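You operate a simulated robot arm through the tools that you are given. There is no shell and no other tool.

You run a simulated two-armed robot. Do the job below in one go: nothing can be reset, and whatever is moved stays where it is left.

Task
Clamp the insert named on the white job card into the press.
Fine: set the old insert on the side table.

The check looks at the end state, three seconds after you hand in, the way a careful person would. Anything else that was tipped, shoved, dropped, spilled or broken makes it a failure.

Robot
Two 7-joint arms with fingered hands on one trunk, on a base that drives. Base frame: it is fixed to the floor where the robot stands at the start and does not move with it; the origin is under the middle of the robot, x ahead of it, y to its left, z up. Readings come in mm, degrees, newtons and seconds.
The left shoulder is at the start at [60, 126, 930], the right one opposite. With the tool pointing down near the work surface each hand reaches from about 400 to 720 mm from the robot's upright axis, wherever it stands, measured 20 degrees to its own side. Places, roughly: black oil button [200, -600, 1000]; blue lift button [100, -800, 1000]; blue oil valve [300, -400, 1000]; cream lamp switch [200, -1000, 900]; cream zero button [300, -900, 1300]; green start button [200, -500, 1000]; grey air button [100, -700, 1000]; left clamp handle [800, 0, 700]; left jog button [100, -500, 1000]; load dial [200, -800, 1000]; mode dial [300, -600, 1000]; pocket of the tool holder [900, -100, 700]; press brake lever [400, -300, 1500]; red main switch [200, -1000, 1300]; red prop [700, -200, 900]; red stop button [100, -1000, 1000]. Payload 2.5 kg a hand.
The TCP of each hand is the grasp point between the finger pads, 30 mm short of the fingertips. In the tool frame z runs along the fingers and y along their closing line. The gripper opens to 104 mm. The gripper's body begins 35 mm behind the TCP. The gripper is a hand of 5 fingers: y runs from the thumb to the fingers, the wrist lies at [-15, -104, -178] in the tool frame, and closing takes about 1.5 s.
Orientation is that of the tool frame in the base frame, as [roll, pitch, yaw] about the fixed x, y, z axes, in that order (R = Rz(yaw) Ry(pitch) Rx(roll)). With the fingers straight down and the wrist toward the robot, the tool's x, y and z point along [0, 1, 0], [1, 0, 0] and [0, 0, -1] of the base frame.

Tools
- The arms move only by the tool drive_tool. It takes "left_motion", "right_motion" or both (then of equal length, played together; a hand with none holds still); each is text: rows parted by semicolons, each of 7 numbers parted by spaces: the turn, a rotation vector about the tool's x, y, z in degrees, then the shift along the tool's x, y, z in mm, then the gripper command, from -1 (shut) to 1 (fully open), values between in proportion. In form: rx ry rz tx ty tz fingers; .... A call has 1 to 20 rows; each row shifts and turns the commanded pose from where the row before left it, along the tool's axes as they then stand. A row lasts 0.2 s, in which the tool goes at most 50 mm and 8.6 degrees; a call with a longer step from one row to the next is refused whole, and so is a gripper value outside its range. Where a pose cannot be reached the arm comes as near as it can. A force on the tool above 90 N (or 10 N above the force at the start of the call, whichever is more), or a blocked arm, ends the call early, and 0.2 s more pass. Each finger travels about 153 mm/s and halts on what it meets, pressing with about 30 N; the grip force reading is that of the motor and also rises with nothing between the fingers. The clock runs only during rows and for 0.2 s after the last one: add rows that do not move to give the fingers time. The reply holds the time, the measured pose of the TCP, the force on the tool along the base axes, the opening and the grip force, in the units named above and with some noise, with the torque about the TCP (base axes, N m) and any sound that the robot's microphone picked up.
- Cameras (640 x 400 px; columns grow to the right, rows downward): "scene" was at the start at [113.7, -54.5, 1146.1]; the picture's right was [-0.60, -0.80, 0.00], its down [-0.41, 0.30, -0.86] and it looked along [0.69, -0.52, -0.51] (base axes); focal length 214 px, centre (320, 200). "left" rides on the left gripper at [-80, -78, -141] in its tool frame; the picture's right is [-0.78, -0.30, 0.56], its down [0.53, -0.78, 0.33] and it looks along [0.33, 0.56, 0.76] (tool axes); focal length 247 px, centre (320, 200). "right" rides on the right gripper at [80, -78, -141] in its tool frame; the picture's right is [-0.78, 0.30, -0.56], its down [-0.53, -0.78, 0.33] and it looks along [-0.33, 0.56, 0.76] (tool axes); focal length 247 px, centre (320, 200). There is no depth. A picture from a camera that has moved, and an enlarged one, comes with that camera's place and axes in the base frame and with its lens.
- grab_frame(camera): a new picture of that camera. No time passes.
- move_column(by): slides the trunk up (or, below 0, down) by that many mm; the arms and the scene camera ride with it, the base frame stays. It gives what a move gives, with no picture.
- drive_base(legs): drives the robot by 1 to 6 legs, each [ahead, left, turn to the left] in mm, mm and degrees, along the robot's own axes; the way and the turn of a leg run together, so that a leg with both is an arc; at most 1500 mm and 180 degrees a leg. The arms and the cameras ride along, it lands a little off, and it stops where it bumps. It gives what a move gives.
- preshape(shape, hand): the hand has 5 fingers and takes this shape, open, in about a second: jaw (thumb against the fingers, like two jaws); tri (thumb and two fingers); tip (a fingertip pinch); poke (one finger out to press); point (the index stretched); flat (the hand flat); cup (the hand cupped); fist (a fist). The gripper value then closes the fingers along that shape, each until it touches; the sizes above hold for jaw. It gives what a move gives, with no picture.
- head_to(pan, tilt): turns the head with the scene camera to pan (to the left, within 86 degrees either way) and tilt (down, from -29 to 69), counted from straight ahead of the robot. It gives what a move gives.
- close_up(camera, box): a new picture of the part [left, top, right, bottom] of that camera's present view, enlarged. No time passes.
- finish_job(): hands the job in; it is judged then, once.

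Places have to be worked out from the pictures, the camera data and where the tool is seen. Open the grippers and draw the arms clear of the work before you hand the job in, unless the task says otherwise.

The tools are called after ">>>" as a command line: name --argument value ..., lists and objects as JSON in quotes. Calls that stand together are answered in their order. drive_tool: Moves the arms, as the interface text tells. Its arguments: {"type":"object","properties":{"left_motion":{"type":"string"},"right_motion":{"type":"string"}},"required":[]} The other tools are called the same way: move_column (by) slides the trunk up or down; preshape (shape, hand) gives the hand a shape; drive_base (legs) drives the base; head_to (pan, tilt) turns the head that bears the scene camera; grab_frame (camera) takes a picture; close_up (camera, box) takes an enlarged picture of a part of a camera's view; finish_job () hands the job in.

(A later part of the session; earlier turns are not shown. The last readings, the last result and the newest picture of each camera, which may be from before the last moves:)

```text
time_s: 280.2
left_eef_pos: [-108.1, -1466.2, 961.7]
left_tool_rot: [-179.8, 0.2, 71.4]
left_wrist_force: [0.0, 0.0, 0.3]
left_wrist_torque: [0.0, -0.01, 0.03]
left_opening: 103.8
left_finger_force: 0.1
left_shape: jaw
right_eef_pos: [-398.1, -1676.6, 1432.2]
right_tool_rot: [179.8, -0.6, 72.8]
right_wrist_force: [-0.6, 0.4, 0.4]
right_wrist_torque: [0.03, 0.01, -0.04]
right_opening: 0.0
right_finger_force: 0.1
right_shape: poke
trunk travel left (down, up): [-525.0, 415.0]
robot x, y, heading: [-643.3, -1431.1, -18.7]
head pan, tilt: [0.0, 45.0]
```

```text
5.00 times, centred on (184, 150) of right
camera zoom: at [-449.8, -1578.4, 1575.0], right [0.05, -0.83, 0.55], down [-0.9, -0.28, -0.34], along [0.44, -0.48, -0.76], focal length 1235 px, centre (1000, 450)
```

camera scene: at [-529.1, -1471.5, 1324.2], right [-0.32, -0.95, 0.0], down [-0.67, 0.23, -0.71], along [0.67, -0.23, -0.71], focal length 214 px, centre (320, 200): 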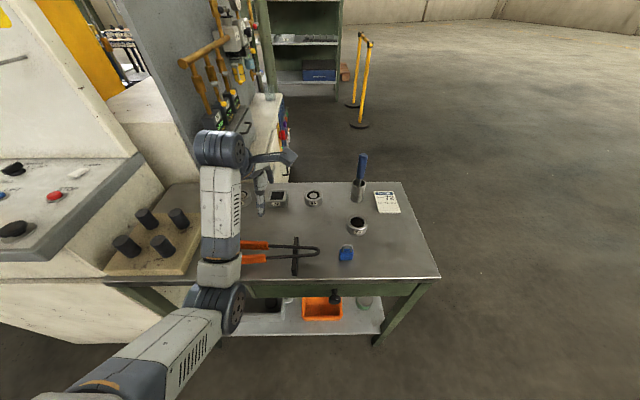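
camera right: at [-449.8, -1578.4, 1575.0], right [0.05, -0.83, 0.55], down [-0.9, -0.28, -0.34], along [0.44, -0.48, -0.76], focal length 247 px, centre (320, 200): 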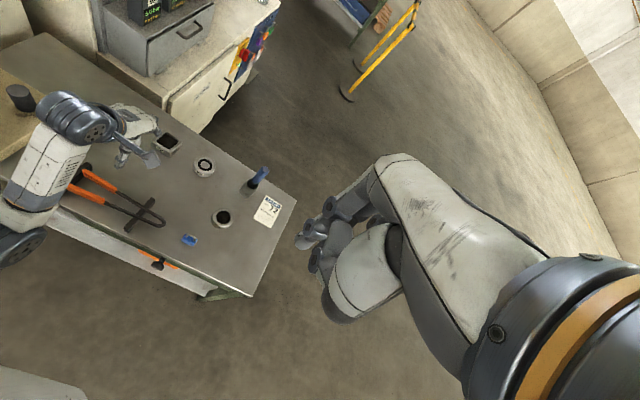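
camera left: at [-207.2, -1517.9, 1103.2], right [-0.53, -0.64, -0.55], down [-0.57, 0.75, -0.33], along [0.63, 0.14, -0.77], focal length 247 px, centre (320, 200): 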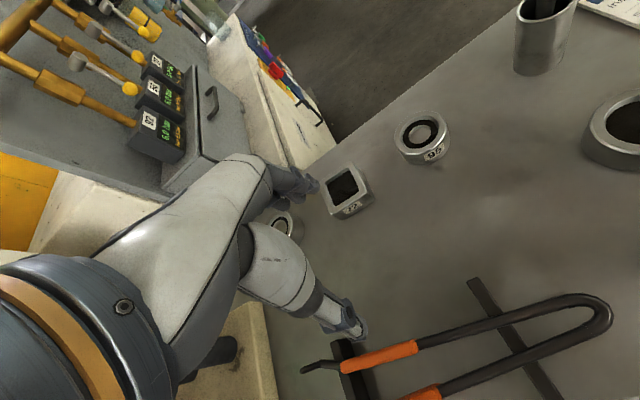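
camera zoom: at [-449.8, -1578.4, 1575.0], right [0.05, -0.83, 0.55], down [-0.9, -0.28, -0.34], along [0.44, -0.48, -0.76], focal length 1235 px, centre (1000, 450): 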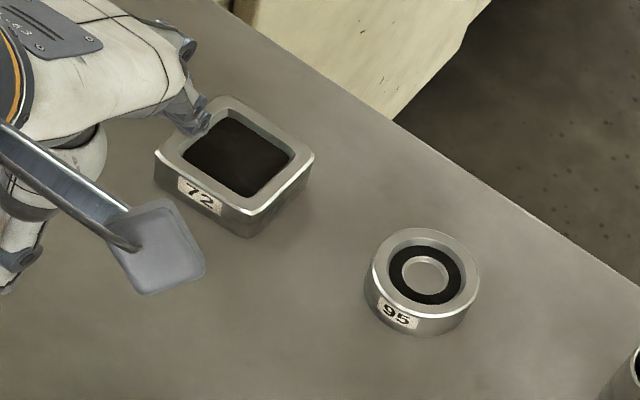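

Insert 72's centre is about (-1,-1503) and turned ~3° relative to my hand. I move over it, match the yaw, and lower partway.

>>> drive_tool --left_motion "0 0 -2.5 0 30 0 1; 0 0 0 0 30 0 1; 0 0 0 0 30 0 1; 0 0 0 0 23 0 1; 0 0 0 0 0 20 1; 0 0 0 0 0 20 1; 0 0 0 0 0 20 1; 0 0 0 0 0 0 1"

>>> close_up --camera "scene" --box '[200, 150, 360, 250]'

>>> close_up --camera "left" --box '[220, 120, 476, 280]'

>>> close_up --camera "right" --box '[80, 80, 240, 180]'

```text
time_s: 282.0
left_eef_pos: [0.1, -1498.8, 901.2]
left_tool_rot: [-179.7, 0.2, 73.9]
left_wrist_force: [0.3, -0.6, 0.3]
left_wrist_torque: [-0.02, 0.0, 0.0]
left_opening: 103.6
left_finger_force: 0.1
left_shape: jaw
right_eef_pos: [-399.0, -1675.5, 1433.2]
right_tool_rot: [179.8, -0.5, 72.9]
right_wrist_force: [0.2, 0.1, 0.6]
right_wrist_torque: [-0.04, -0.01, 0.01]
right_opening: 0.0
right_finger_force: 0.0
right_shape: poke
trunk travel left (down, up): [-525.0, 415.0]
robot x, y, heading: [-644.7, -1435.6, -18.8]
head pan, tilt: [0.0, 45.0]
```

```text
4.00 times, centred on (280, 200) of scene
camera zoom: at [-529.1, -1471.5, 1324.1], right [-0.32, -0.95, 0.0], down [-0.67, 0.23, -0.71], along [0.67, -0.23, -0.71], focal length 858 px, centre (480, 200)
```

zoom: 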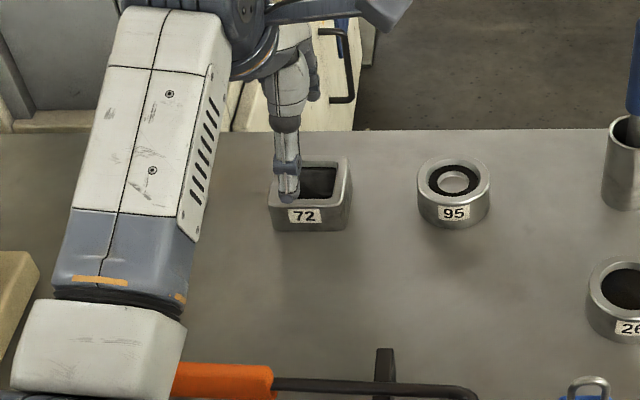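

```text
2.50 times, centred on (348, 200) of left
camera zoom: at [-96.7, -1554.9, 1042.9], right [-0.5, -0.67, -0.55], down [-0.6, 0.73, -0.33], along [0.62, 0.16, -0.77], focal length 617 px, centre (250, 200)
```

zoom: 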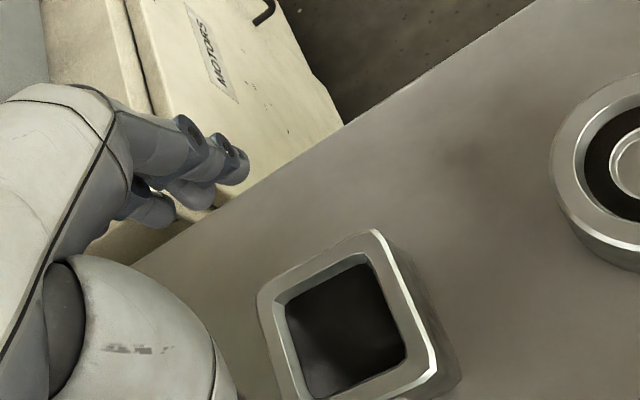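

```text
4.00 times, centred on (160, 130) of right
camera zoom: at [-449.8, -1578.5, 1574.9], right [0.05, -0.83, 0.55], down [-0.9, -0.28, -0.34], along [0.44, -0.48, -0.76], focal length 988 px, centre (960, 480)
```

zoom: 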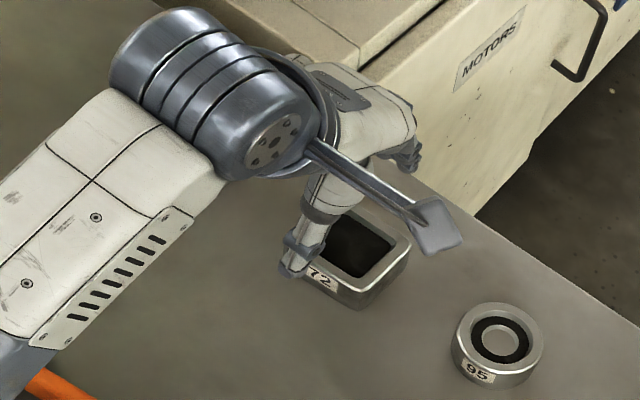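

By the same camera bias seen with the first insert, I need about 7 mm more ahead and 2 mm right. I correct and lower to grip height in steps.

>>> drive_tool --left_motion "0 0 0 -2 7 0 1; 0 0 0 0 0 15 1; 0 0 0 0 0 15 1; 0 0 0 0 0 10 1; 0 0 0 0 0 0 1"

>>> close_up --camera "scene" --box '[240, 170, 336, 230]'

>>> close_up --camera "right" --box '[120, 110, 200, 160]'

```text
time_s: 283.2
left_eef_pos: [6.8, -1503.5, 861.7]
left_tool_rot: [-179.7, 0.1, 73.9]
left_wrist_force: [-0.4, 0.0, -0.6]
left_wrist_torque: [0.01, 0.01, -0.01]
left_opening: 103.9
left_finger_force: 0.1
left_shape: jaw
right_eef_pos: [-398.0, -1676.5, 1432.8]
right_tool_rot: [179.8, -0.5, 72.8]
right_wrist_force: [0.4, 0.0, 0.3]
right_wrist_torque: [0.0, 0.01, -0.05]
right_opening: 0.0
right_finger_force: 0.0
right_shape: poke
trunk travel left (down, up): [-525.0, 415.0]
robot x, y, heading: [-647.8, -1433.9, -18.8]
head pan, tilt: [0.0, 45.0]
```

```text
6.67 times, centred on (288, 200) of scene
camera zoom: at [-529.1, -1471.5, 1324.1], right [-0.32, -0.95, 0.0], down [-0.67, 0.23, -0.71], along [0.67, -0.23, -0.71], focal length 1430 px, centre (533, 200)
```

zoom: 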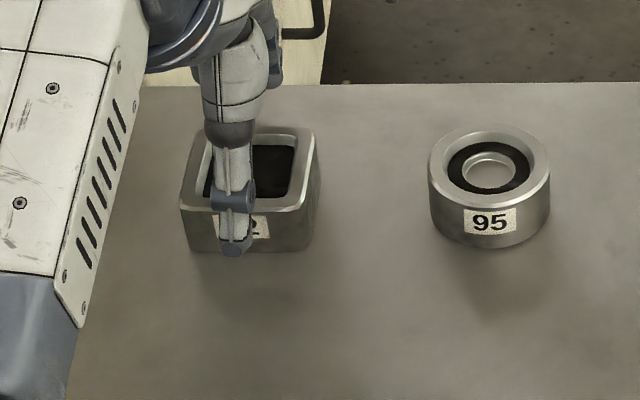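

```text
8.00 times, centred on (160, 135) of right
camera zoom: at [-449.8, -1578.5, 1574.9], right [0.05, -0.83, 0.55], down [-0.9, -0.28, -0.34], along [0.44, -0.48, -0.76], focal length 1976 px, centre (1600, 720)
```

zoom: 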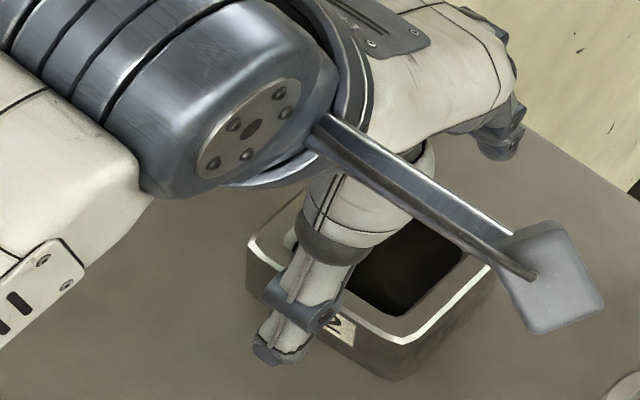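

Thumb sits in front of the label, fingers behind. I lower the last 22 mm and close.

>>> drive_tool --left_motion "0 0 0 0 0 8 1; 0 0 0 0 0 8 1; 0 0 0 0 0 6 1; 0 0 0 0 0 0 1"

>>> drive_tool --left_motion "0 0 0 0 0 0 0.5; 0 0 0 0 0 0 0.2; 0 0 0 0 0 0 0; 0 0 0 0 0 0 -0.3; 0 0 0 0 0 0 -1; 0 0 0 0 0 0 -1; 0 0 0 0 0 0 -1; 0 0 0 0 0 0 -1"

>>> close_up --camera "scene" --box '[240, 170, 336, 230]'

>>> close_up --camera "left" --box '[220, 140, 476, 300]'

```text
time_s: 284.2
left_eef_pos: [5.7, -1504.6, 838.6]
left_tool_rot: [-179.7, 0.2, 73.9]
left_wrist_force: [0.5, -0.3, 0.3]
left_wrist_torque: [0.0, -0.02, -0.05]
left_opening: 103.8
left_finger_force: 0.1
left_shape: jaw
right_eef_pos: [-397.6, -1676.6, 1432.7]
right_tool_rot: [179.9, -0.4, 72.8]
right_wrist_force: [-0.4, 0.2, -0.3]
right_wrist_torque: [0.05, 0.03, -0.04]
right_opening: 0.0
right_finger_force: 0.2
right_shape: poke
trunk travel left (down, up): [-525.0, 415.0]
robot x, y, heading: [-643.8, -1428.5, -18.9]
head pan, tilt: [0.0, 45.0]
```

```text
time_s: 286.0
left_eef_pos: [5.8, -1504.3, 839.0]
left_tool_rot: [-179.7, 0.2, 74.0]
left_wrist_force: [-1.3, 0.2, 0.0]
left_wrist_torque: [-0.01, 0.08, 0.01]
left_opening: 56.1
left_finger_force: 29.7
left_shape: jaw
right_eef_pos: [-398.4, -1676.3, 1432.2]
right_tool_rot: [179.8, -0.6, 72.8]
right_wrist_force: [0.5, 0.2, -0.2]
right_wrist_torque: [0.02, -0.03, 0.01]
right_opening: 0.1
right_finger_force: 0.0
right_shape: poke
trunk travel left (down, up): [-525.0, 415.0]
robot x, y, heading: [-643.8, -1431.9, -18.7]
head pan, tilt: [0.0, 45.0]
```

```text
6.67 times, centred on (288, 200) of scene
camera zoom: at [-529.1, -1471.5, 1324.1], right [-0.32, -0.95, 0.0], down [-0.67, 0.23, -0.71], along [0.67, -0.23, -0.71], focal length 1430 px, centre (533, 200)
```

zoom: 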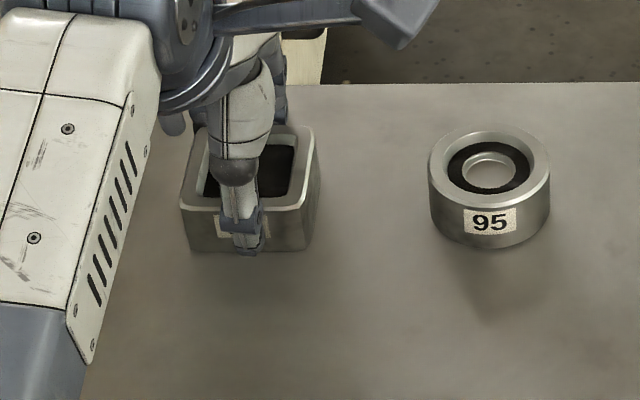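

```text
2.50 times, centred on (348, 220) of left
camera zoom: at [-91.1, -1559.8, 980.2], right [-0.5, -0.66, -0.55], down [-0.6, 0.73, -0.33], along [0.62, 0.16, -0.77], focal length 617 px, centre (250, 150)
```

zoom: 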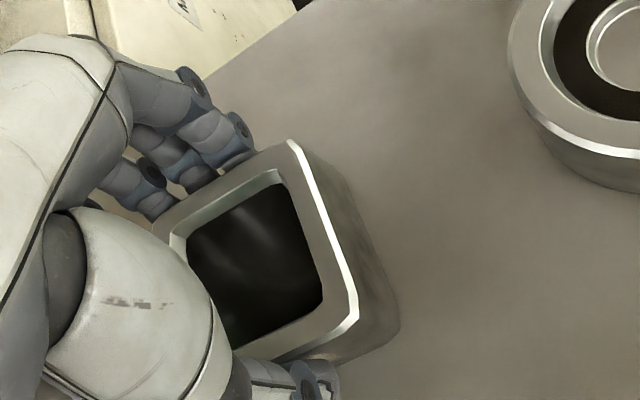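

Gripped firmly (56 mm, 30 N). I lift it straight up.

>>> drive_tool --left_motion "0 0 0 0 0 -8 -1; 0 0 0 0 0 -15 -1; 0 0 0 0 0 -25 -1; 0 0 0 0 0 -30 -1; 0 0 0 0 0 -30 -1; 0 0 0 0 0 -30 -1; 0 0 0 0 0 0 -1"

>>> close_up --camera "left" --box '[220, 140, 476, 300]'

>>> grab_frame --camera "scene"

```text
time_s: 287.6
left_eef_pos: [6.6, -1501.9, 975.9]
left_tool_rot: [-179.7, 0.3, 73.9]
left_wrist_force: [0.6, 0.5, -7.9]
left_wrist_torque: [-0.03, -0.07, 0.0]
left_opening: 55.9
left_finger_force: 30.3
left_shape: jaw
right_eef_pos: [-395.6, -1677.0, 1433.1]
right_tool_rot: [179.8, -0.5, 72.8]
right_wrist_force: [-0.3, 0.2, 0.1]
right_wrist_torque: [-0.03, 0.02, -0.01]
right_opening: 0.0
right_finger_force: 0.1
right_shape: poke
trunk travel left (down, up): [-525.0, 415.0]
robot x, y, heading: [-647.0, -1434.7, -18.6]
head pan, tilt: [0.0, 45.0]
```

```text
2.50 times, centred on (348, 220) of left
camera zoom: at [-89.4, -1558.3, 1118.4], right [-0.5, -0.66, -0.55], down [-0.6, 0.73, -0.33], along [0.62, 0.16, -0.77], focal length 617 px, centre (250, 150)
```

zoom: 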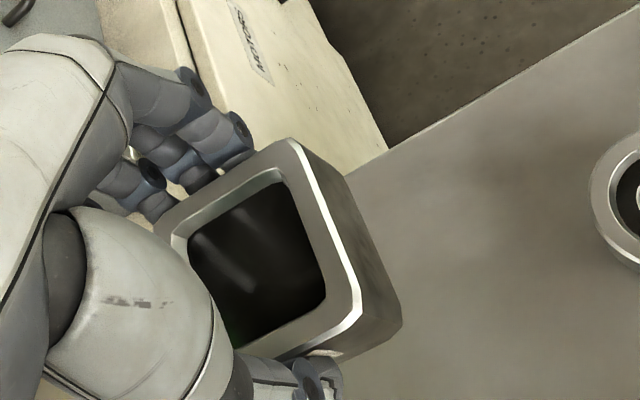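

```text
taken
camera scene: at [-528.0, -1471.6, 1324.0], right [-0.32, -0.95, 0.0], down [-0.67, 0.23, -0.71], along [0.67, -0.23, -0.71], focal length 214 px, centre (320, 200)
```

scene: 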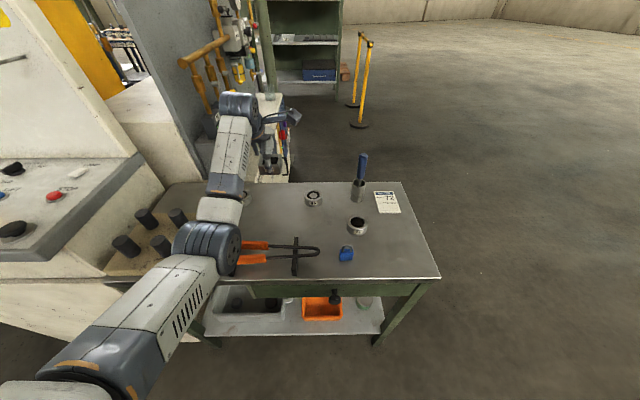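

Insert 72 is up (0.8 kg). I raise the trunk 100 mm, back away from the table, and return by driving the known corridor backwards.

>>> move_column --by 100

>>> drive_base --legs '[[-90, 0, 0], [0, -80, 0], [0, 0, -88]]'

>>> grab_frame --camera "scene"

>>> grab_frame --camera "left"

```text
time_s: 289.0
left_eef_pos: [8.4, -1503.8, 1076.5]
left_tool_rot: [-179.6, 0.2, 74.0]
left_wrist_force: [0.5, 0.3, -8.6]
left_wrist_torque: [-0.03, 0.01, 0.02]
left_opening: 56.1
left_finger_force: 29.7
left_shape: jaw
right_eef_pos: [-397.6, -1675.9, 1532.4]
right_tool_rot: [179.8, -0.6, 72.9]
right_wrist_force: [0.7, 0.4, -0.2]
right_wrist_torque: [0.0, 0.02, -0.01]
right_opening: 0.0
right_finger_force: 0.0
right_shape: poke
trunk travel left (down, up): [-625.0, 315.0]
robot x, y, heading: [-645.6, -1432.1, -18.7]
head pan, tilt: [0.0, 45.0]
```

```text
time_s: 294.5
left_eef_pos: [-810.5, -2135.4, 1076.1]
left_tool_rot: [-179.8, 0.2, -14.7]
left_wrist_force: [0.8, 0.1, -8.6]
left_wrist_torque: [-0.01, 0.04, 0.0]
left_opening: 56.0
left_finger_force: 29.8
left_shape: jaw
right_eef_pos: [-994.1, -1735.9, 1531.4]
right_tool_rot: [179.8, -0.6, -15.8]
right_wrist_force: [-0.3, 0.4, -1.7]
right_wrist_torque: [-0.01, 0.01, -0.01]
right_opening: 0.0
right_finger_force: 0.0
right_shape: poke
trunk travel left (down, up): [-625.0, 315.0]
robot x, y, heading: [-753.6, -1482.2, -107.2]
head pan, tilt: [0.0, 45.0]
```

```text
taken
camera scene: at [-790.3, -1598.0, 1424.0], right [-0.95, 0.3, 0.0], down [0.21, 0.68, -0.71], along [-0.21, -0.67, -0.71], focal length 214 px, centre (320, 200)
```

scene: 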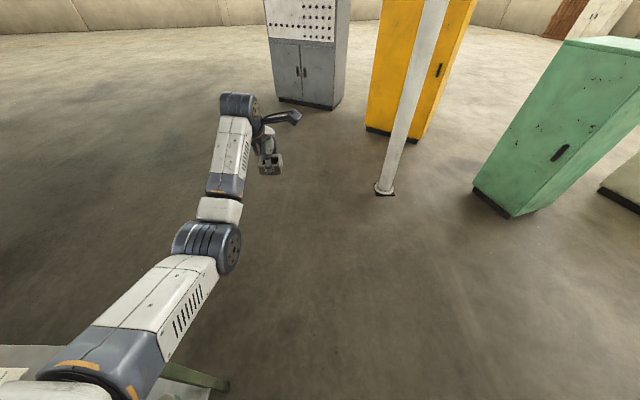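

```text
taken
camera left: at [-868.4, -2041.6, 1218.2], right [-0.68, 0.49, -0.55], down [0.71, 0.62, -0.33], along [0.18, -0.62, -0.77], focal length 247 px, centre (320, 200)
```

left: 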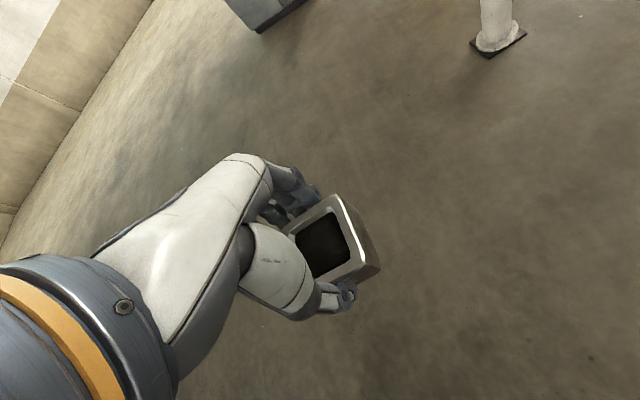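

All good. I trim the heading and reverse up the corridor.

>>> drive_base --legs '[[0, 0, -2.5], [-1250, 0, 0]]'

>>> drive_base --legs '[[0, 0, 27.5], [-560, 0, 0]]'

>>> grab_frame --camera "scene"

```text
time_s: 301.2
left_eef_pos: [-412.4, -954.8, 1076.1]
left_tool_rot: [-179.6, 0.2, -17.5]
left_wrist_force: [0.8, -0.8, -8.4]
left_wrist_torque: [0.01, 0.02, 0.03]
left_opening: 55.8
left_finger_force: 30.2
left_shape: jaw
right_eef_pos: [-578.2, -545.6, 1532.9]
right_tool_rot: [179.8, -0.7, -18.6]
right_wrist_force: [0.4, 0.2, -0.5]
right_wrist_torque: [-0.01, 0.0, 0.03]
right_opening: 0.0
right_finger_force: 0.0
right_shape: poke
trunk travel left (down, up): [-625.0, 315.0]
robot x, y, heading: [-327.0, -300.4, -110.3]
head pan, tilt: [0.0, 45.0]
```

```text
time_s: 305.8
left_eef_pos: [-177.1, -365.0, 1075.5]
left_tool_rot: [-179.6, 0.2, 9.8]
left_wrist_force: [-1.0, 0.2, -9.0]
left_wrist_torque: [-0.02, 0.0, -0.01]
left_opening: 55.5
left_finger_force: 30.4
left_shape: jaw
right_eef_pos: [-510.5, -76.9, 1532.4]
right_tool_rot: [179.9, -0.6, 8.9]
right_wrist_force: [0.4, 0.1, 0.5]
right_wrist_torque: [0.02, 0.01, 0.0]
right_opening: 0.2
right_finger_force: 0.2
right_shape: poke
trunk travel left (down, up): [-625.0, 315.0]
robot x, y, heading: [-402.0, 255.2, -82.8]
head pan, tilt: [0.0, 45.0]
```

```text
taken
camera scene: at [-383.0, 131.7, 1424.1], right [-0.99, -0.13, 0.0], down [-0.09, 0.7, -0.71], along [0.09, -0.7, -0.71], focal length 214 px, centre (320, 200)
```

scene: 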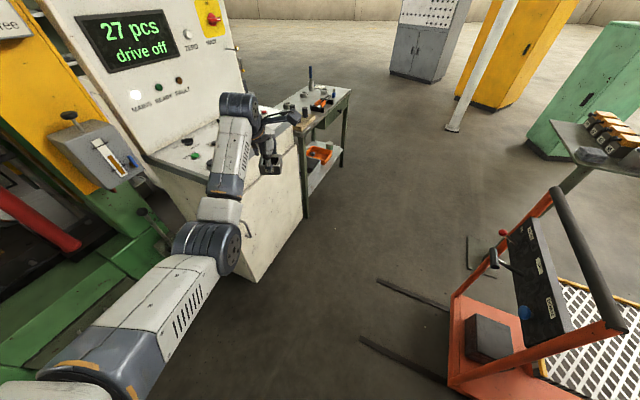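

Now I turn to the press heading, lower the trunk, and set the left hand to the same entry posture as before.

>>> drive_base --legs '[[0, 0, 64.3]]'

>>> move_column --by -300

>>> drive_tool --left_motion "0 0 0 -12 -2 -10 -1; 0 0 0 -12 -2 -10 -1; 0 0 0 -12 -2 -10 -1; 0 0 0 -12 -2 -10 -1; 0 0 0 -12 -2 -5 -1; 0 0 0 -12 0 0 -1; 0 0 0 0 0 0 -1"

>>> grab_frame --camera "scene"

```text
time_s: 309.0
left_eef_pos: [253.6, 186.4, 1075.6]
left_tool_rot: [-179.6, 0.2, 74.2]
left_wrist_force: [1.0, -0.9, -8.2]
left_wrist_torque: [0.0, -0.02, 0.0]
left_opening: 55.1
left_finger_force: 29.4
left_shape: jaw
right_eef_pos: [-149.3, 9.3, 1530.4]
right_tool_rot: [179.7, -0.6, 73.0]
right_wrist_force: [-0.4, 0.0, 0.1]
right_wrist_torque: [0.0, 0.01, -0.01]
right_opening: 0.0
right_finger_force: 0.1
right_shape: poke
trunk travel left (down, up): [-625.0, 315.0]
robot x, y, heading: [-399.6, 253.3, -18.6]
head pan, tilt: [0.0, 45.0]
```

```text
time_s: 312.0
left_eef_pos: [253.5, 186.4, 775.6]
left_tool_rot: [-179.6, 0.2, 74.3]
left_wrist_force: [-0.4, -0.3, -8.0]
left_wrist_torque: [-0.05, 0.0, -0.01]
left_opening: 55.3
left_finger_force: 29.8
left_shape: jaw
right_eef_pos: [-149.8, 10.4, 1232.3]
right_tool_rot: [179.8, -0.7, 73.0]
right_wrist_force: [0.1, -0.5, -0.1]
right_wrist_torque: [-0.01, -0.01, -0.01]
right_opening: 0.1
right_finger_force: 0.0
right_shape: poke
trunk travel left (down, up): [-325.0, 615.0]
robot x, y, heading: [-400.0, 256.9, -18.4]
head pan, tilt: [0.0, 45.0]
```

```text
time_s: 313.6
left_eef_pos: [223.5, 119.9, 821.5]
left_tool_rot: [-179.5, 0.3, 74.1]
left_wrist_force: [-0.1, 0.0, -8.3]
left_wrist_torque: [-0.02, -0.03, 0.0]
left_opening: 55.4
left_finger_force: 30.2
left_shape: jaw
right_eef_pos: [-149.3, 10.2, 1232.5]
right_tool_rot: [179.8, -0.6, 73.1]
right_wrist_force: [-0.8, 0.6, 0.3]
right_wrist_torque: [-0.01, -0.02, 0.0]
right_opening: 0.0
right_finger_force: 0.0
right_shape: poke
trunk travel left (down, up): [-325.0, 615.0]
robot x, y, heading: [-400.4, 252.3, -18.4]
head pan, tilt: [0.0, 45.0]
```

```text
taken
camera scene: at [-282.9, 214.2, 1124.0], right [-0.32, -0.95, 0.0], down [-0.67, 0.22, -0.71], along [0.67, -0.22, -0.71], focal length 214 px, centre (320, 200)
```

scene: 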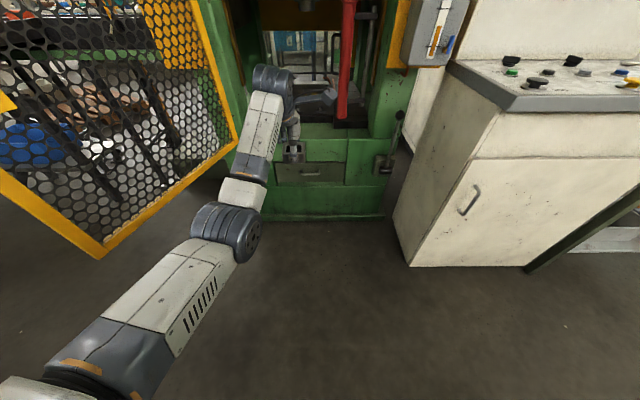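

Posture matches. I shift right 19 mm and drive in 500 mm, then check.

>>> drive_base --legs '[[0, -19, 0], [500, 0, 0]]'

>>> grab_frame --camera "scene"

>>> grab_frame --camera "left"

>>> grab_frame --camera "right"

```text
time_s: 317.0
left_eef_pos: [692.7, -51.3, 819.9]
left_tool_rot: [-179.5, 0.2, 74.3]
left_wrist_force: [-0.5, -0.2, -8.4]
left_wrist_torque: [-0.04, -0.02, 0.0]
left_opening: 55.6
left_finger_force: 30.2
left_shape: jaw
right_eef_pos: [318.6, -163.0, 1233.6]
right_tool_rot: [179.8, -0.6, 73.5]
right_wrist_force: [0.1, -0.2, -0.5]
right_wrist_torque: [-0.01, 0.03, 0.0]
right_opening: 0.1
right_finger_force: 0.1
right_shape: poke
trunk travel left (down, up): [-325.0, 615.0]
robot x, y, heading: [69.5, 82.0, -17.8]
head pan, tilt: [0.0, 45.0]
```

```text
taken
camera scene: at [185.1, 40.0, 1124.0], right [-0.31, -0.95, 0.0], down [-0.67, 0.22, -0.71], along [0.67, -0.22, -0.71], focal length 214 px, centre (320, 200)
```

scene: 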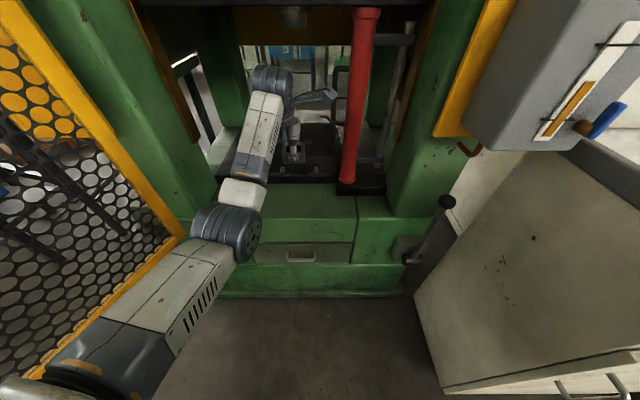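

```text
taken
camera left: at [596.3, -108.9, 962.0], right [-0.5, -0.67, -0.55], down [-0.61, 0.72, -0.33], along [0.62, 0.17, -0.77], focal length 247 px, centre (320, 200)
```

left: 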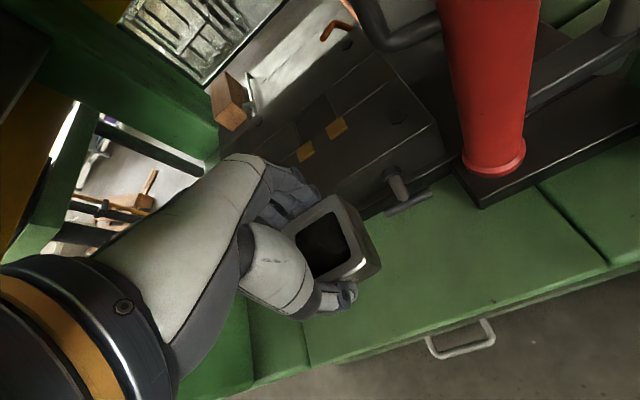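

```text
taken
camera right: at [265.7, -66.3, 1374.7], right [0.06, -0.83, 0.55], down [-0.9, -0.29, -0.34], along [0.44, -0.47, -0.76], focal length 247 px, centre (320, 200)
```

right: 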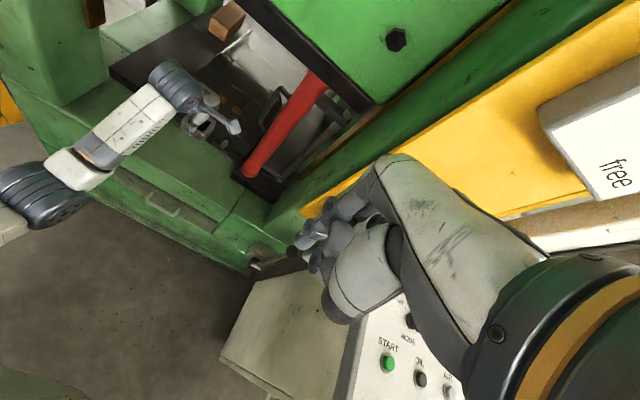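

Good line-up, no contact. I drive in another 190 mm with the insert well above the holder.

>>> drive_base --legs '[[190, 0, 0]]'

>>> close_up --camera "left" --box '[220, 100, 476, 260]'

>>> close_up --camera "scene" --box '[230, 50, 390, 190]'

>>> close_up --camera "right" --box '[130, 40, 290, 160]'

```text
time_s: 318.5
left_eef_pos: [869.9, -111.5, 820.3]
left_tool_rot: [-179.5, 0.1, 74.2]
left_wrist_force: [0.6, -0.8, -7.6]
left_wrist_torque: [-0.03, 0.0, -0.01]
left_opening: 55.1
left_finger_force: 29.6
left_shape: jaw
right_eef_pos: [495.9, -223.0, 1233.6]
right_tool_rot: [179.8, -0.7, 73.2]
right_wrist_force: [-1.2, 0.1, 1.0]
right_wrist_torque: [-0.01, -0.04, 0.03]
right_opening: 0.1
right_finger_force: 0.1
right_shape: poke
trunk travel left (down, up): [-325.0, 615.0]
robot x, y, heading: [245.4, 22.7, -18.3]
head pan, tilt: [0.0, 45.0]
```

```text
2.50 times, centred on (348, 180) of left
camera zoom: at [773.3, -168.6, 961.8], right [-0.5, -0.67, -0.55], down [-0.61, 0.72, -0.33], along [0.62, 0.17, -0.77], focal length 617 px, centre (250, 250)
```

zoom: 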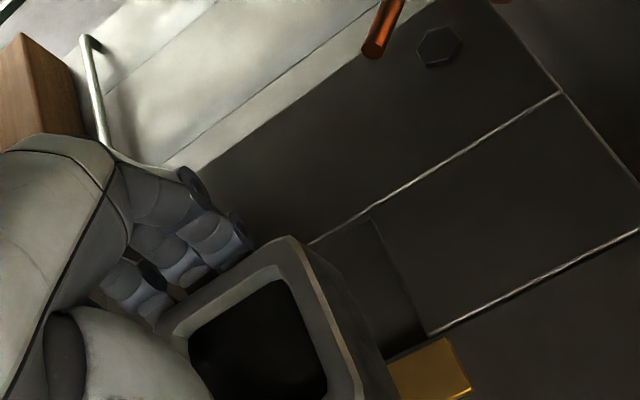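

```text
2.86 times, centred on (310, 120) of scene
camera zoom: at [362.4, -18.8, 1124.0], right [-0.31, -0.95, 0.0], down [-0.67, 0.22, -0.71], along [0.67, -0.22, -0.71], focal length 613 px, centre (349, 429)
```

zoom: 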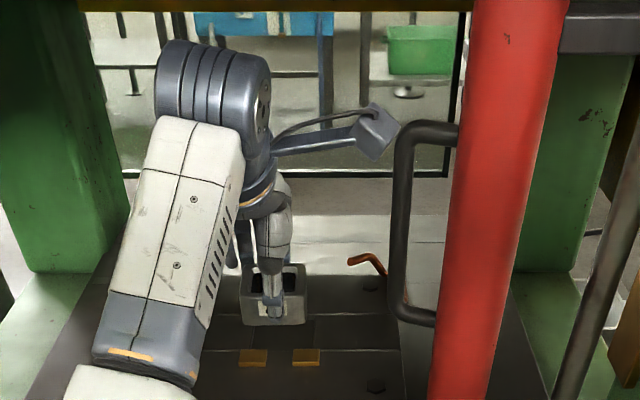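

```text
3.33 times, centred on (210, 100) of right
camera zoom: at [442.6, -125.2, 1374.7], right [0.06, -0.83, 0.55], down [-0.9, -0.28, -0.34], along [0.44, -0.47, -0.76], focal length 823 px, centre (687, 533)
```

zoom: 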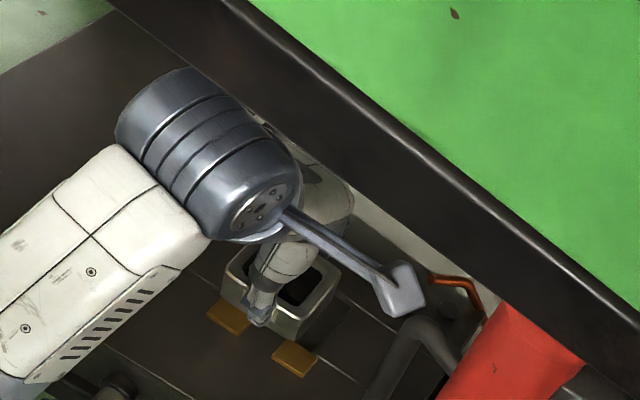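

Alignment is nearly right: the insert needs about 2° clockwise yaw and 55 mm further. I drive 30 mm ahead, turn the hand 2°, and extend over the pocket.

>>> drive_base --legs '[[30, 0, 0]]'

>>> drive_tool --left_motion "0 0 2 0 0 0 -1; 0 0 0 1 12 0 -1; 0 0 0 0 12 0 -1; 0 0 0 0 0 0 -1"

>>> close_up --camera "left" --box '[220, 100, 476, 260]'

>>> close_up --camera "right" --box '[150, 70, 278, 150]'

>>> close_up --camera "scene" --box '[260, 80, 388, 180]'

```text
time_s: 319.3
left_eef_pos: [898.2, -120.7, 819.8]
left_tool_rot: [-179.3, 0.3, 74.4]
left_wrist_force: [0.7, 1.0, -8.8]
left_wrist_torque: [-0.02, 0.04, -0.01]
left_opening: 55.0
left_finger_force: 30.0
left_shape: jaw
right_eef_pos: [524.0, -231.3, 1232.7]
right_tool_rot: [179.8, -0.6, 73.1]
right_wrist_force: [-0.4, 0.2, 0.0]
right_wrist_torque: [-0.04, 0.06, -0.01]
right_opening: 0.0
right_finger_force: 0.0
right_shape: poke
trunk travel left (down, up): [-325.0, 615.0]
robot x, y, heading: [275.7, 13.1, -18.3]
head pan, tilt: [0.0, 45.0]
```

```text
time_s: 320.3
left_eef_pos: [921.0, -128.4, 819.9]
left_tool_rot: [-179.4, 0.2, 72.3]
left_wrist_force: [-0.7, -0.3, -7.8]
left_wrist_torque: [-0.01, 0.02, 0.01]
left_opening: 55.3
left_finger_force: 29.7
left_shape: jaw
right_eef_pos: [522.9, -231.9, 1232.9]
right_tool_rot: [179.8, -0.6, 73.2]
right_wrist_force: [0.1, 0.2, 0.1]
right_wrist_torque: [0.02, -0.03, 0.02]
right_opening: 0.1
right_finger_force: 0.1
right_shape: poke
trunk travel left (down, up): [-325.0, 615.0]
robot x, y, heading: [274.0, 11.0, -18.4]
head pan, tilt: [0.0, 45.0]
```

```text
2.50 times, centred on (348, 180) of left
camera zoom: at [823.3, -181.2, 961.3], right [-0.52, -0.65, -0.55], down [-0.58, 0.75, -0.33], along [0.62, 0.15, -0.77], focal length 617 px, centre (250, 250)
```

zoom: 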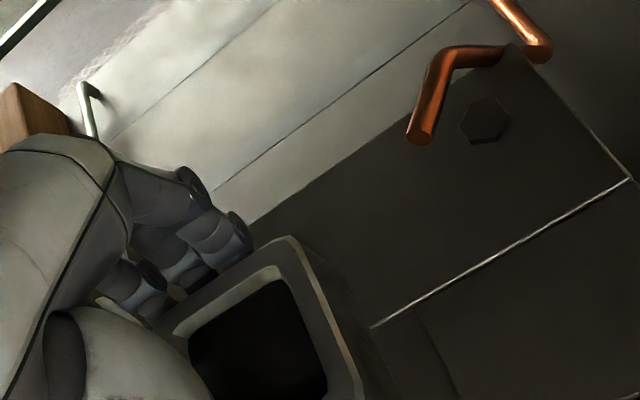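

```text
5.00 times, centred on (214, 110) of right
camera zoom: at [471.0, -134.6, 1374.8], right [0.06, -0.83, 0.55], down [-0.9, -0.28, -0.34], along [0.44, -0.47, -0.76], focal length 1235 px, centre (850, 650)
```

zoom: 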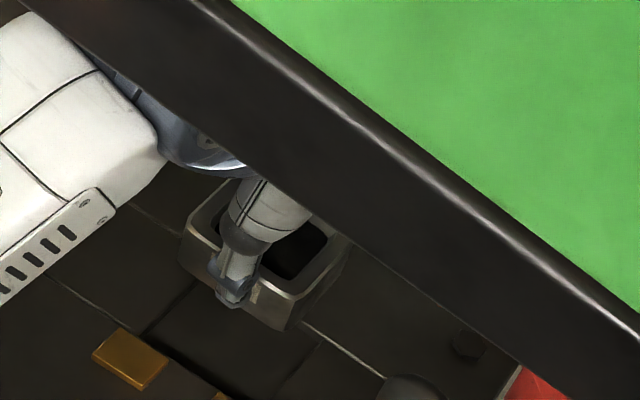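

```text
4.00 times, centred on (324, 130) of scene
camera zoom: at [390.9, -28.2, 1124.0], right [-0.31, -0.95, 0.0], down [-0.67, 0.22, -0.71], along [0.67, -0.22, -0.71], focal length 858 px, centre (304, 480)
```

zoom: 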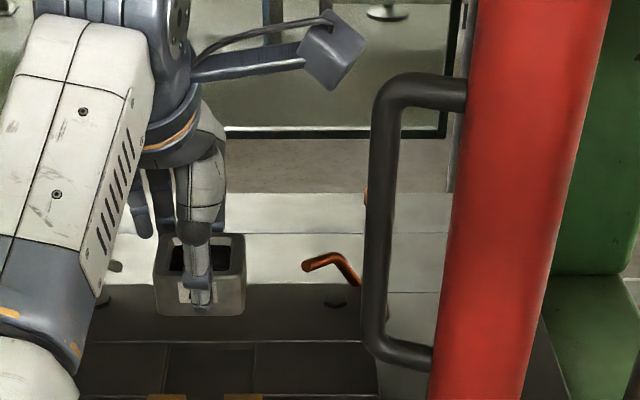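

Compared in the same camera, the insert needs about 3.5 mm to the left and is right in depth. I correct and lower until just above the pocket.

>>> drive_tool --left_motion "0 0 0 3.5 0 0 -1; 0 0 0 0 0 15 -1; 0 0 0 0 0 15 -1; 0 0 0 0 0 15 -1; 0 0 0 0 0 8 -1; 0 0 0 0 0 0 -1"

>>> close_up --camera "scene" --box '[270, 110, 366, 180]'

>>> close_up --camera "right" --box '[150, 80, 246, 150]'

>>> close_up --camera "left" --box '[220, 140, 476, 300]'

```text
time_s: 321.7
left_eef_pos: [921.3, -124.6, 766.9]
left_tool_rot: [-179.4, 0.2, 72.4]
left_wrist_force: [1.6, -0.2, -8.7]
left_wrist_torque: [-0.01, 0.0, 0.0]
left_opening: 55.2
left_finger_force: 30.0
left_shape: jaw
right_eef_pos: [524.2, -231.8, 1232.7]
right_tool_rot: [179.8, -0.6, 73.2]
right_wrist_force: [-0.8, 0.5, 0.6]
right_wrist_torque: [0.06, -0.01, 0.0]
right_opening: 0.0
right_finger_force: 0.0
right_shape: poke
trunk travel left (down, up): [-325.0, 615.0]
robot x, y, heading: [274.0, 10.2, -18.3]
head pan, tilt: [0.0, 45.0]
```

```text
5.71 times, centred on (318, 145) of scene
camera zoom: at [390.9, -28.2, 1124.0], right [-0.31, -0.95, 0.0], down [-0.67, 0.22, -0.71], along [0.67, -0.22, -0.71], focal length 1226 px, centre (331, 514)
```

zoom: 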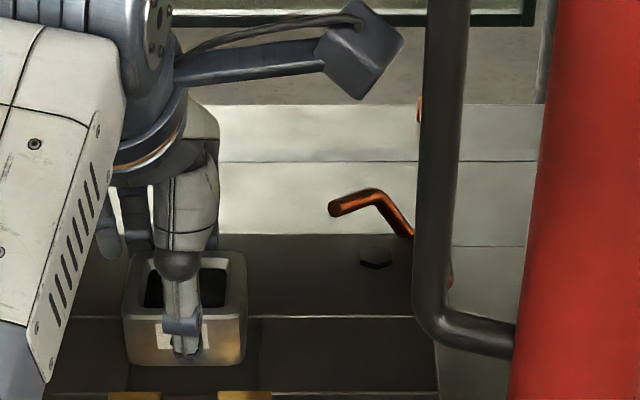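

```text
5.71 times, centred on (198, 115) of right
camera zoom: at [471.0, -134.6, 1374.8], right [0.06, -0.83, 0.55], down [-0.9, -0.28, -0.34], along [0.44, -0.47, -0.76], focal length 1411 px, centre (1017, 686)
```

zoom: 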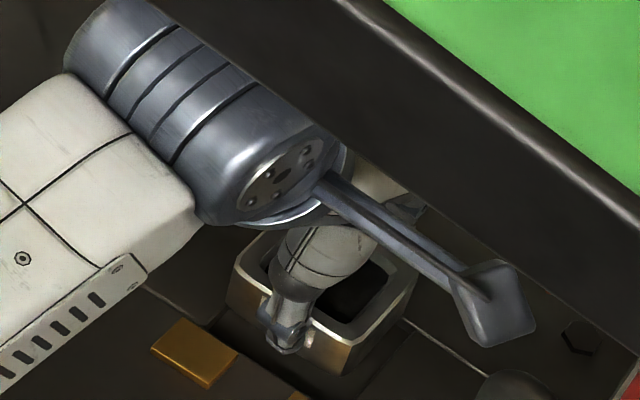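

```text
2.50 times, centred on (348, 220) of left
camera zoom: at [823.6, -177.9, 908.5], right [-0.52, -0.65, -0.55], down [-0.58, 0.75, -0.33], along [0.62, 0.15, -0.77], focal length 617 px, centre (250, 150)
```

zoom: 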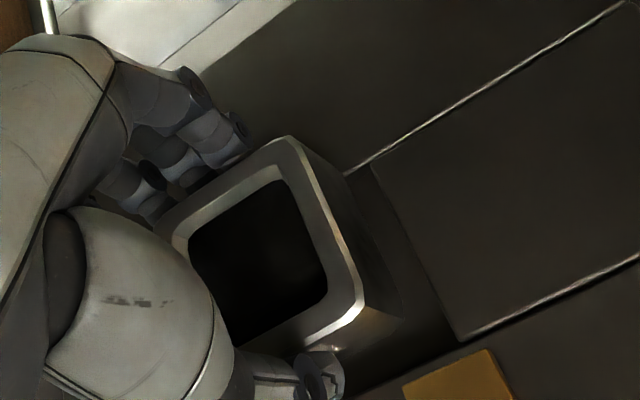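

The insert is centred over the pocket within a few mm. I nudge 2 mm toward me and lower slowly, watching force.

>>> drive_tool --left_motion "0 0 0 -1 -2 0 -1; 0 0 0 0 0 5 -1; 0 0 0 0 0 5 -1; 0 0 0 0 0 3 -1; 0 0 0 0 0 3 -1; 0 0 0 0 0 0 -1"

```text
time_s: 323.1
left_eef_pos: [919.3, -124.8, 750.4]
left_tool_rot: [-179.3, 0.2, 72.2]
left_wrist_force: [0.0, -0.1, -7.8]
left_wrist_torque: [0.0, -0.01, -0.01]
left_opening: 55.1
left_finger_force: 29.7
left_shape: jaw
right_eef_pos: [523.8, -232.2, 1231.8]
right_tool_rot: [179.8, -0.7, 73.2]
right_wrist_force: [0.6, -0.4, 0.0]
right_wrist_torque: [0.03, 0.0, 0.02]
right_opening: 0.0
right_finger_force: 0.0
right_shape: poke
trunk travel left (down, up): [-325.0, 615.0]
robot x, y, heading: [270.8, 11.5, -18.2]
head pan, tilt: [0.0, 45.0]
```

No contact yet at z=750. I continue in 2 mm steps.

>>> drive_tool --left_motion "0 0 0 0 0 2 -1; 0 0 0 0 0 2 -1; 0 0 0 0 0 0 -1"

>>> close_up --camera "scene" --box '[270, 120, 366, 190]'

>>> close_up --camera "left" --box '[220, 140, 476, 300]'

```text
time_s: 323.9
left_eef_pos: [919.3, -124.5, 747.6]
left_tool_rot: [-179.5, 0.2, 72.3]
left_wrist_force: [-2.3, 1.5, -3.1]
left_wrist_torque: [-0.03, -0.02, -0.01]
left_opening: 55.1
left_finger_force: 30.2
left_shape: jaw
right_eef_pos: [522.1, -231.5, 1233.3]
right_tool_rot: [179.7, -0.5, 73.2]
right_wrist_force: [-0.7, -0.5, 0.4]
right_wrist_torque: [0.0, 0.0, 0.03]
right_opening: 0.1
right_finger_force: 0.0
right_shape: poke
trunk travel left (down, up): [-325.0, 615.0]
robot x, y, heading: [274.7, 9.4, -18.3]
head pan, tilt: [0.0, 45.0]
```

```text
5.71 times, centred on (318, 155) of scene
camera zoom: at [390.4, -28.0, 1124.2], right [-0.31, -0.95, 0.0], down [-0.67, 0.22, -0.71], along [0.67, -0.22, -0.71], focal length 1226 px, centre (331, 457)
```

zoom: 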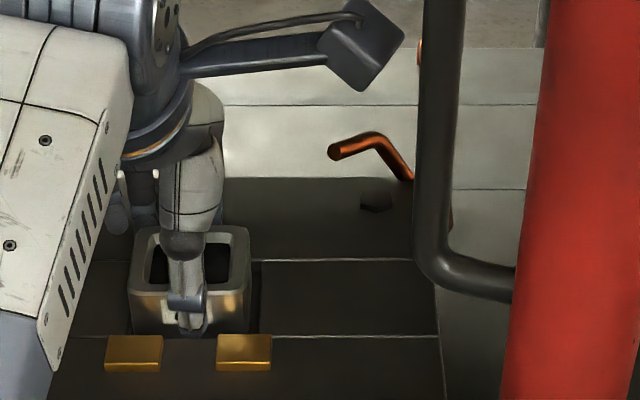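

```text
2.50 times, centred on (348, 220) of left
camera zoom: at [821.0, -178.1, 889.4], right [-0.52, -0.65, -0.55], down [-0.58, 0.75, -0.33], along [0.62, 0.15, -0.77], focal length 617 px, centre (250, 150)
```

zoom: 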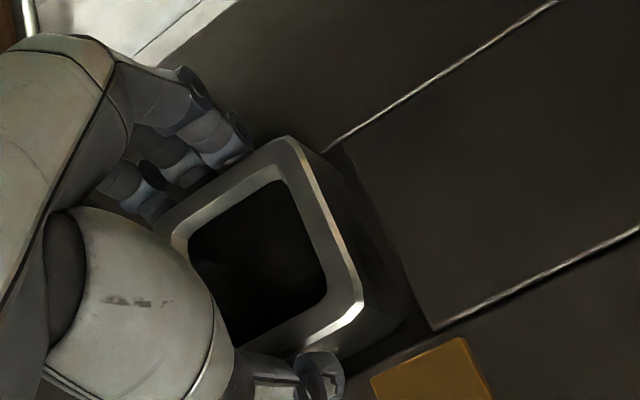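

Light contact begins at the depth expected for the pocket floor. I lower 2–3 mm more to seat it.

>>> drive_tool --left_motion "0 0 0 0 0 2 -1; 0 0 0 0 0 1 -1; 0 0 0 0 0 0 -1"

>>> close_up --camera "right" --box '[150, 80, 246, 150]'

```text
time_s: 324.7
left_eef_pos: [919.0, -123.8, 746.9]
left_tool_rot: [-179.9, 0.2, 72.4]
left_wrist_force: [-0.5, 1.8, 8.7]
left_wrist_torque: [0.04, 0.01, -0.02]
left_opening: 55.2
left_finger_force: 30.1
left_shape: jaw
right_eef_pos: [521.5, -233.0, 1234.4]
right_tool_rot: [179.7, -0.7, 73.2]
right_wrist_force: [-0.8, 0.1, 0.3]
right_wrist_torque: [0.04, 0.05, 0.01]
right_opening: 0.3
right_finger_force: 0.1
right_shape: poke
trunk travel left (down, up): [-325.0, 615.0]
robot x, y, heading: [270.5, 9.2, -17.9]
head pan, tilt: [0.0, 45.0]
```

```text
5.71 times, centred on (198, 115) of right
camera zoom: at [469.0, -134.1, 1375.4], right [0.05, -0.83, 0.55], down [-0.9, -0.29, -0.34], along [0.44, -0.47, -0.76], focal length 1411 px, centre (1017, 686)
```

zoom: 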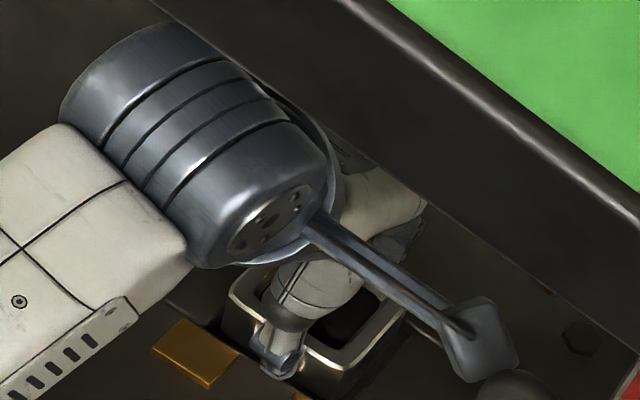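

It is seated at the same height as the old insert, with no tilt torque. I relax and open the hand.

>>> drive_tool --left_motion "0 0 0 0 0 -1.5 -1; 0 0 0 0 0 0 0.1; 0 0 0 0 0 0 0.4; 0 0 0 0 0 0 0.8; 0 0 0 0 0 0 1; 0 0 0 0 0 0 1"

>>> drive_tool --left_motion "0 0 0 0 0 -8 1; 0 0 0 0 0 -12 1; 0 0 0 0 0 -15 1; 0 0 0 0 0 -15 1; 0 0 0 0 0 -10 1; 0 0 0 0 0 0 1"

>>> close_up --camera "scene" --box '[270, 120, 366, 190]'

>>> close_up --camera "left" --box '[220, 140, 476, 300]'

>>> close_up --camera "right" --box '[150, 80, 246, 150]'

```text
time_s: 326.1
left_eef_pos: [917.4, -124.9, 746.5]
left_tool_rot: [-179.6, 0.2, 72.2]
left_wrist_force: [-2.7, 1.0, 6.2]
left_wrist_torque: [-0.02, -0.28, -0.04]
left_opening: 102.5
left_finger_force: 0.1
left_shape: jaw
right_eef_pos: [521.6, -230.9, 1233.0]
right_tool_rot: [179.7, -0.7, 73.2]
right_wrist_force: [-0.4, -0.3, -0.4]
right_wrist_torque: [0.0, -0.02, 0.0]
right_opening: 0.2
right_finger_force: 0.1
right_shape: poke
trunk travel left (down, up): [-325.0, 615.0]
robot x, y, heading: [273.0, 13.0, -18.3]
head pan, tilt: [0.0, 45.0]
```

```text
time_s: 327.5
left_eef_pos: [919.2, -124.8, 805.6]
left_tool_rot: [-179.5, 0.3, 72.4]
left_wrist_force: [-0.1, 0.6, 0.5]
left_wrist_torque: [-0.02, 0.01, -0.01]
left_opening: 103.5
left_finger_force: 0.1
left_shape: jaw
right_eef_pos: [522.5, -232.4, 1232.9]
right_tool_rot: [179.7, -0.6, 73.2]
right_wrist_force: [-0.1, 0.4, -0.8]
right_wrist_torque: [0.04, 0.0, -0.02]
right_opening: 0.1
right_finger_force: 0.1
right_shape: poke
trunk travel left (down, up): [-325.0, 615.0]
robot x, y, heading: [274.1, 9.9, -18.4]
head pan, tilt: [0.0, 45.0]
```

```text
5.71 times, centred on (318, 155) of scene
camera zoom: at [390.1, -28.1, 1124.1], right [-0.31, -0.95, 0.0], down [-0.67, 0.22, -0.71], along [0.67, -0.22, -0.71], focal length 1226 px, centre (331, 457)
```

zoom: 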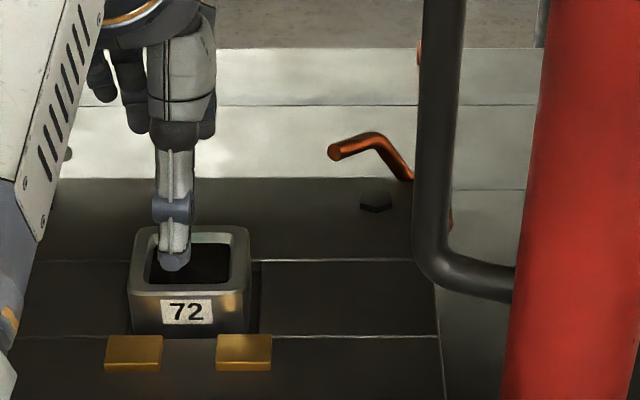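

```text
2.50 times, centred on (348, 220) of left
camera zoom: at [821.2, -178.0, 947.4], right [-0.52, -0.65, -0.55], down [-0.58, 0.75, -0.33], along [0.62, 0.15, -0.77], focal length 617 px, centre (250, 150)
```

zoom: 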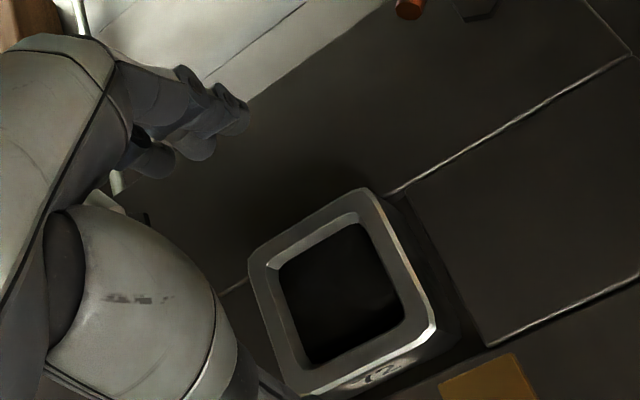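

```text
5.71 times, centred on (198, 115) of right
camera zoom: at [470.0, -134.4, 1375.0], right [0.06, -0.83, 0.55], down [-0.9, -0.28, -0.34], along [0.44, -0.47, -0.76], focal length 1411 px, centre (1017, 686)
```

zoom: 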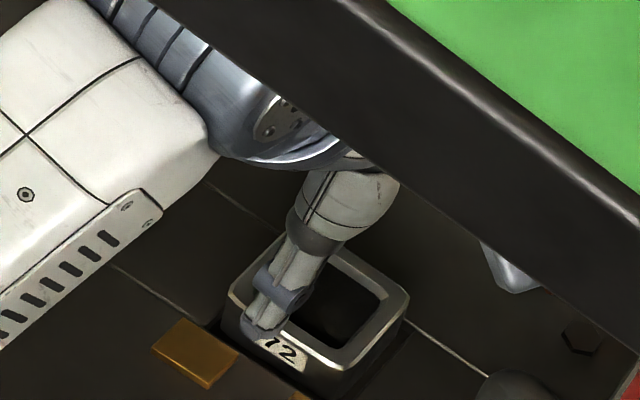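

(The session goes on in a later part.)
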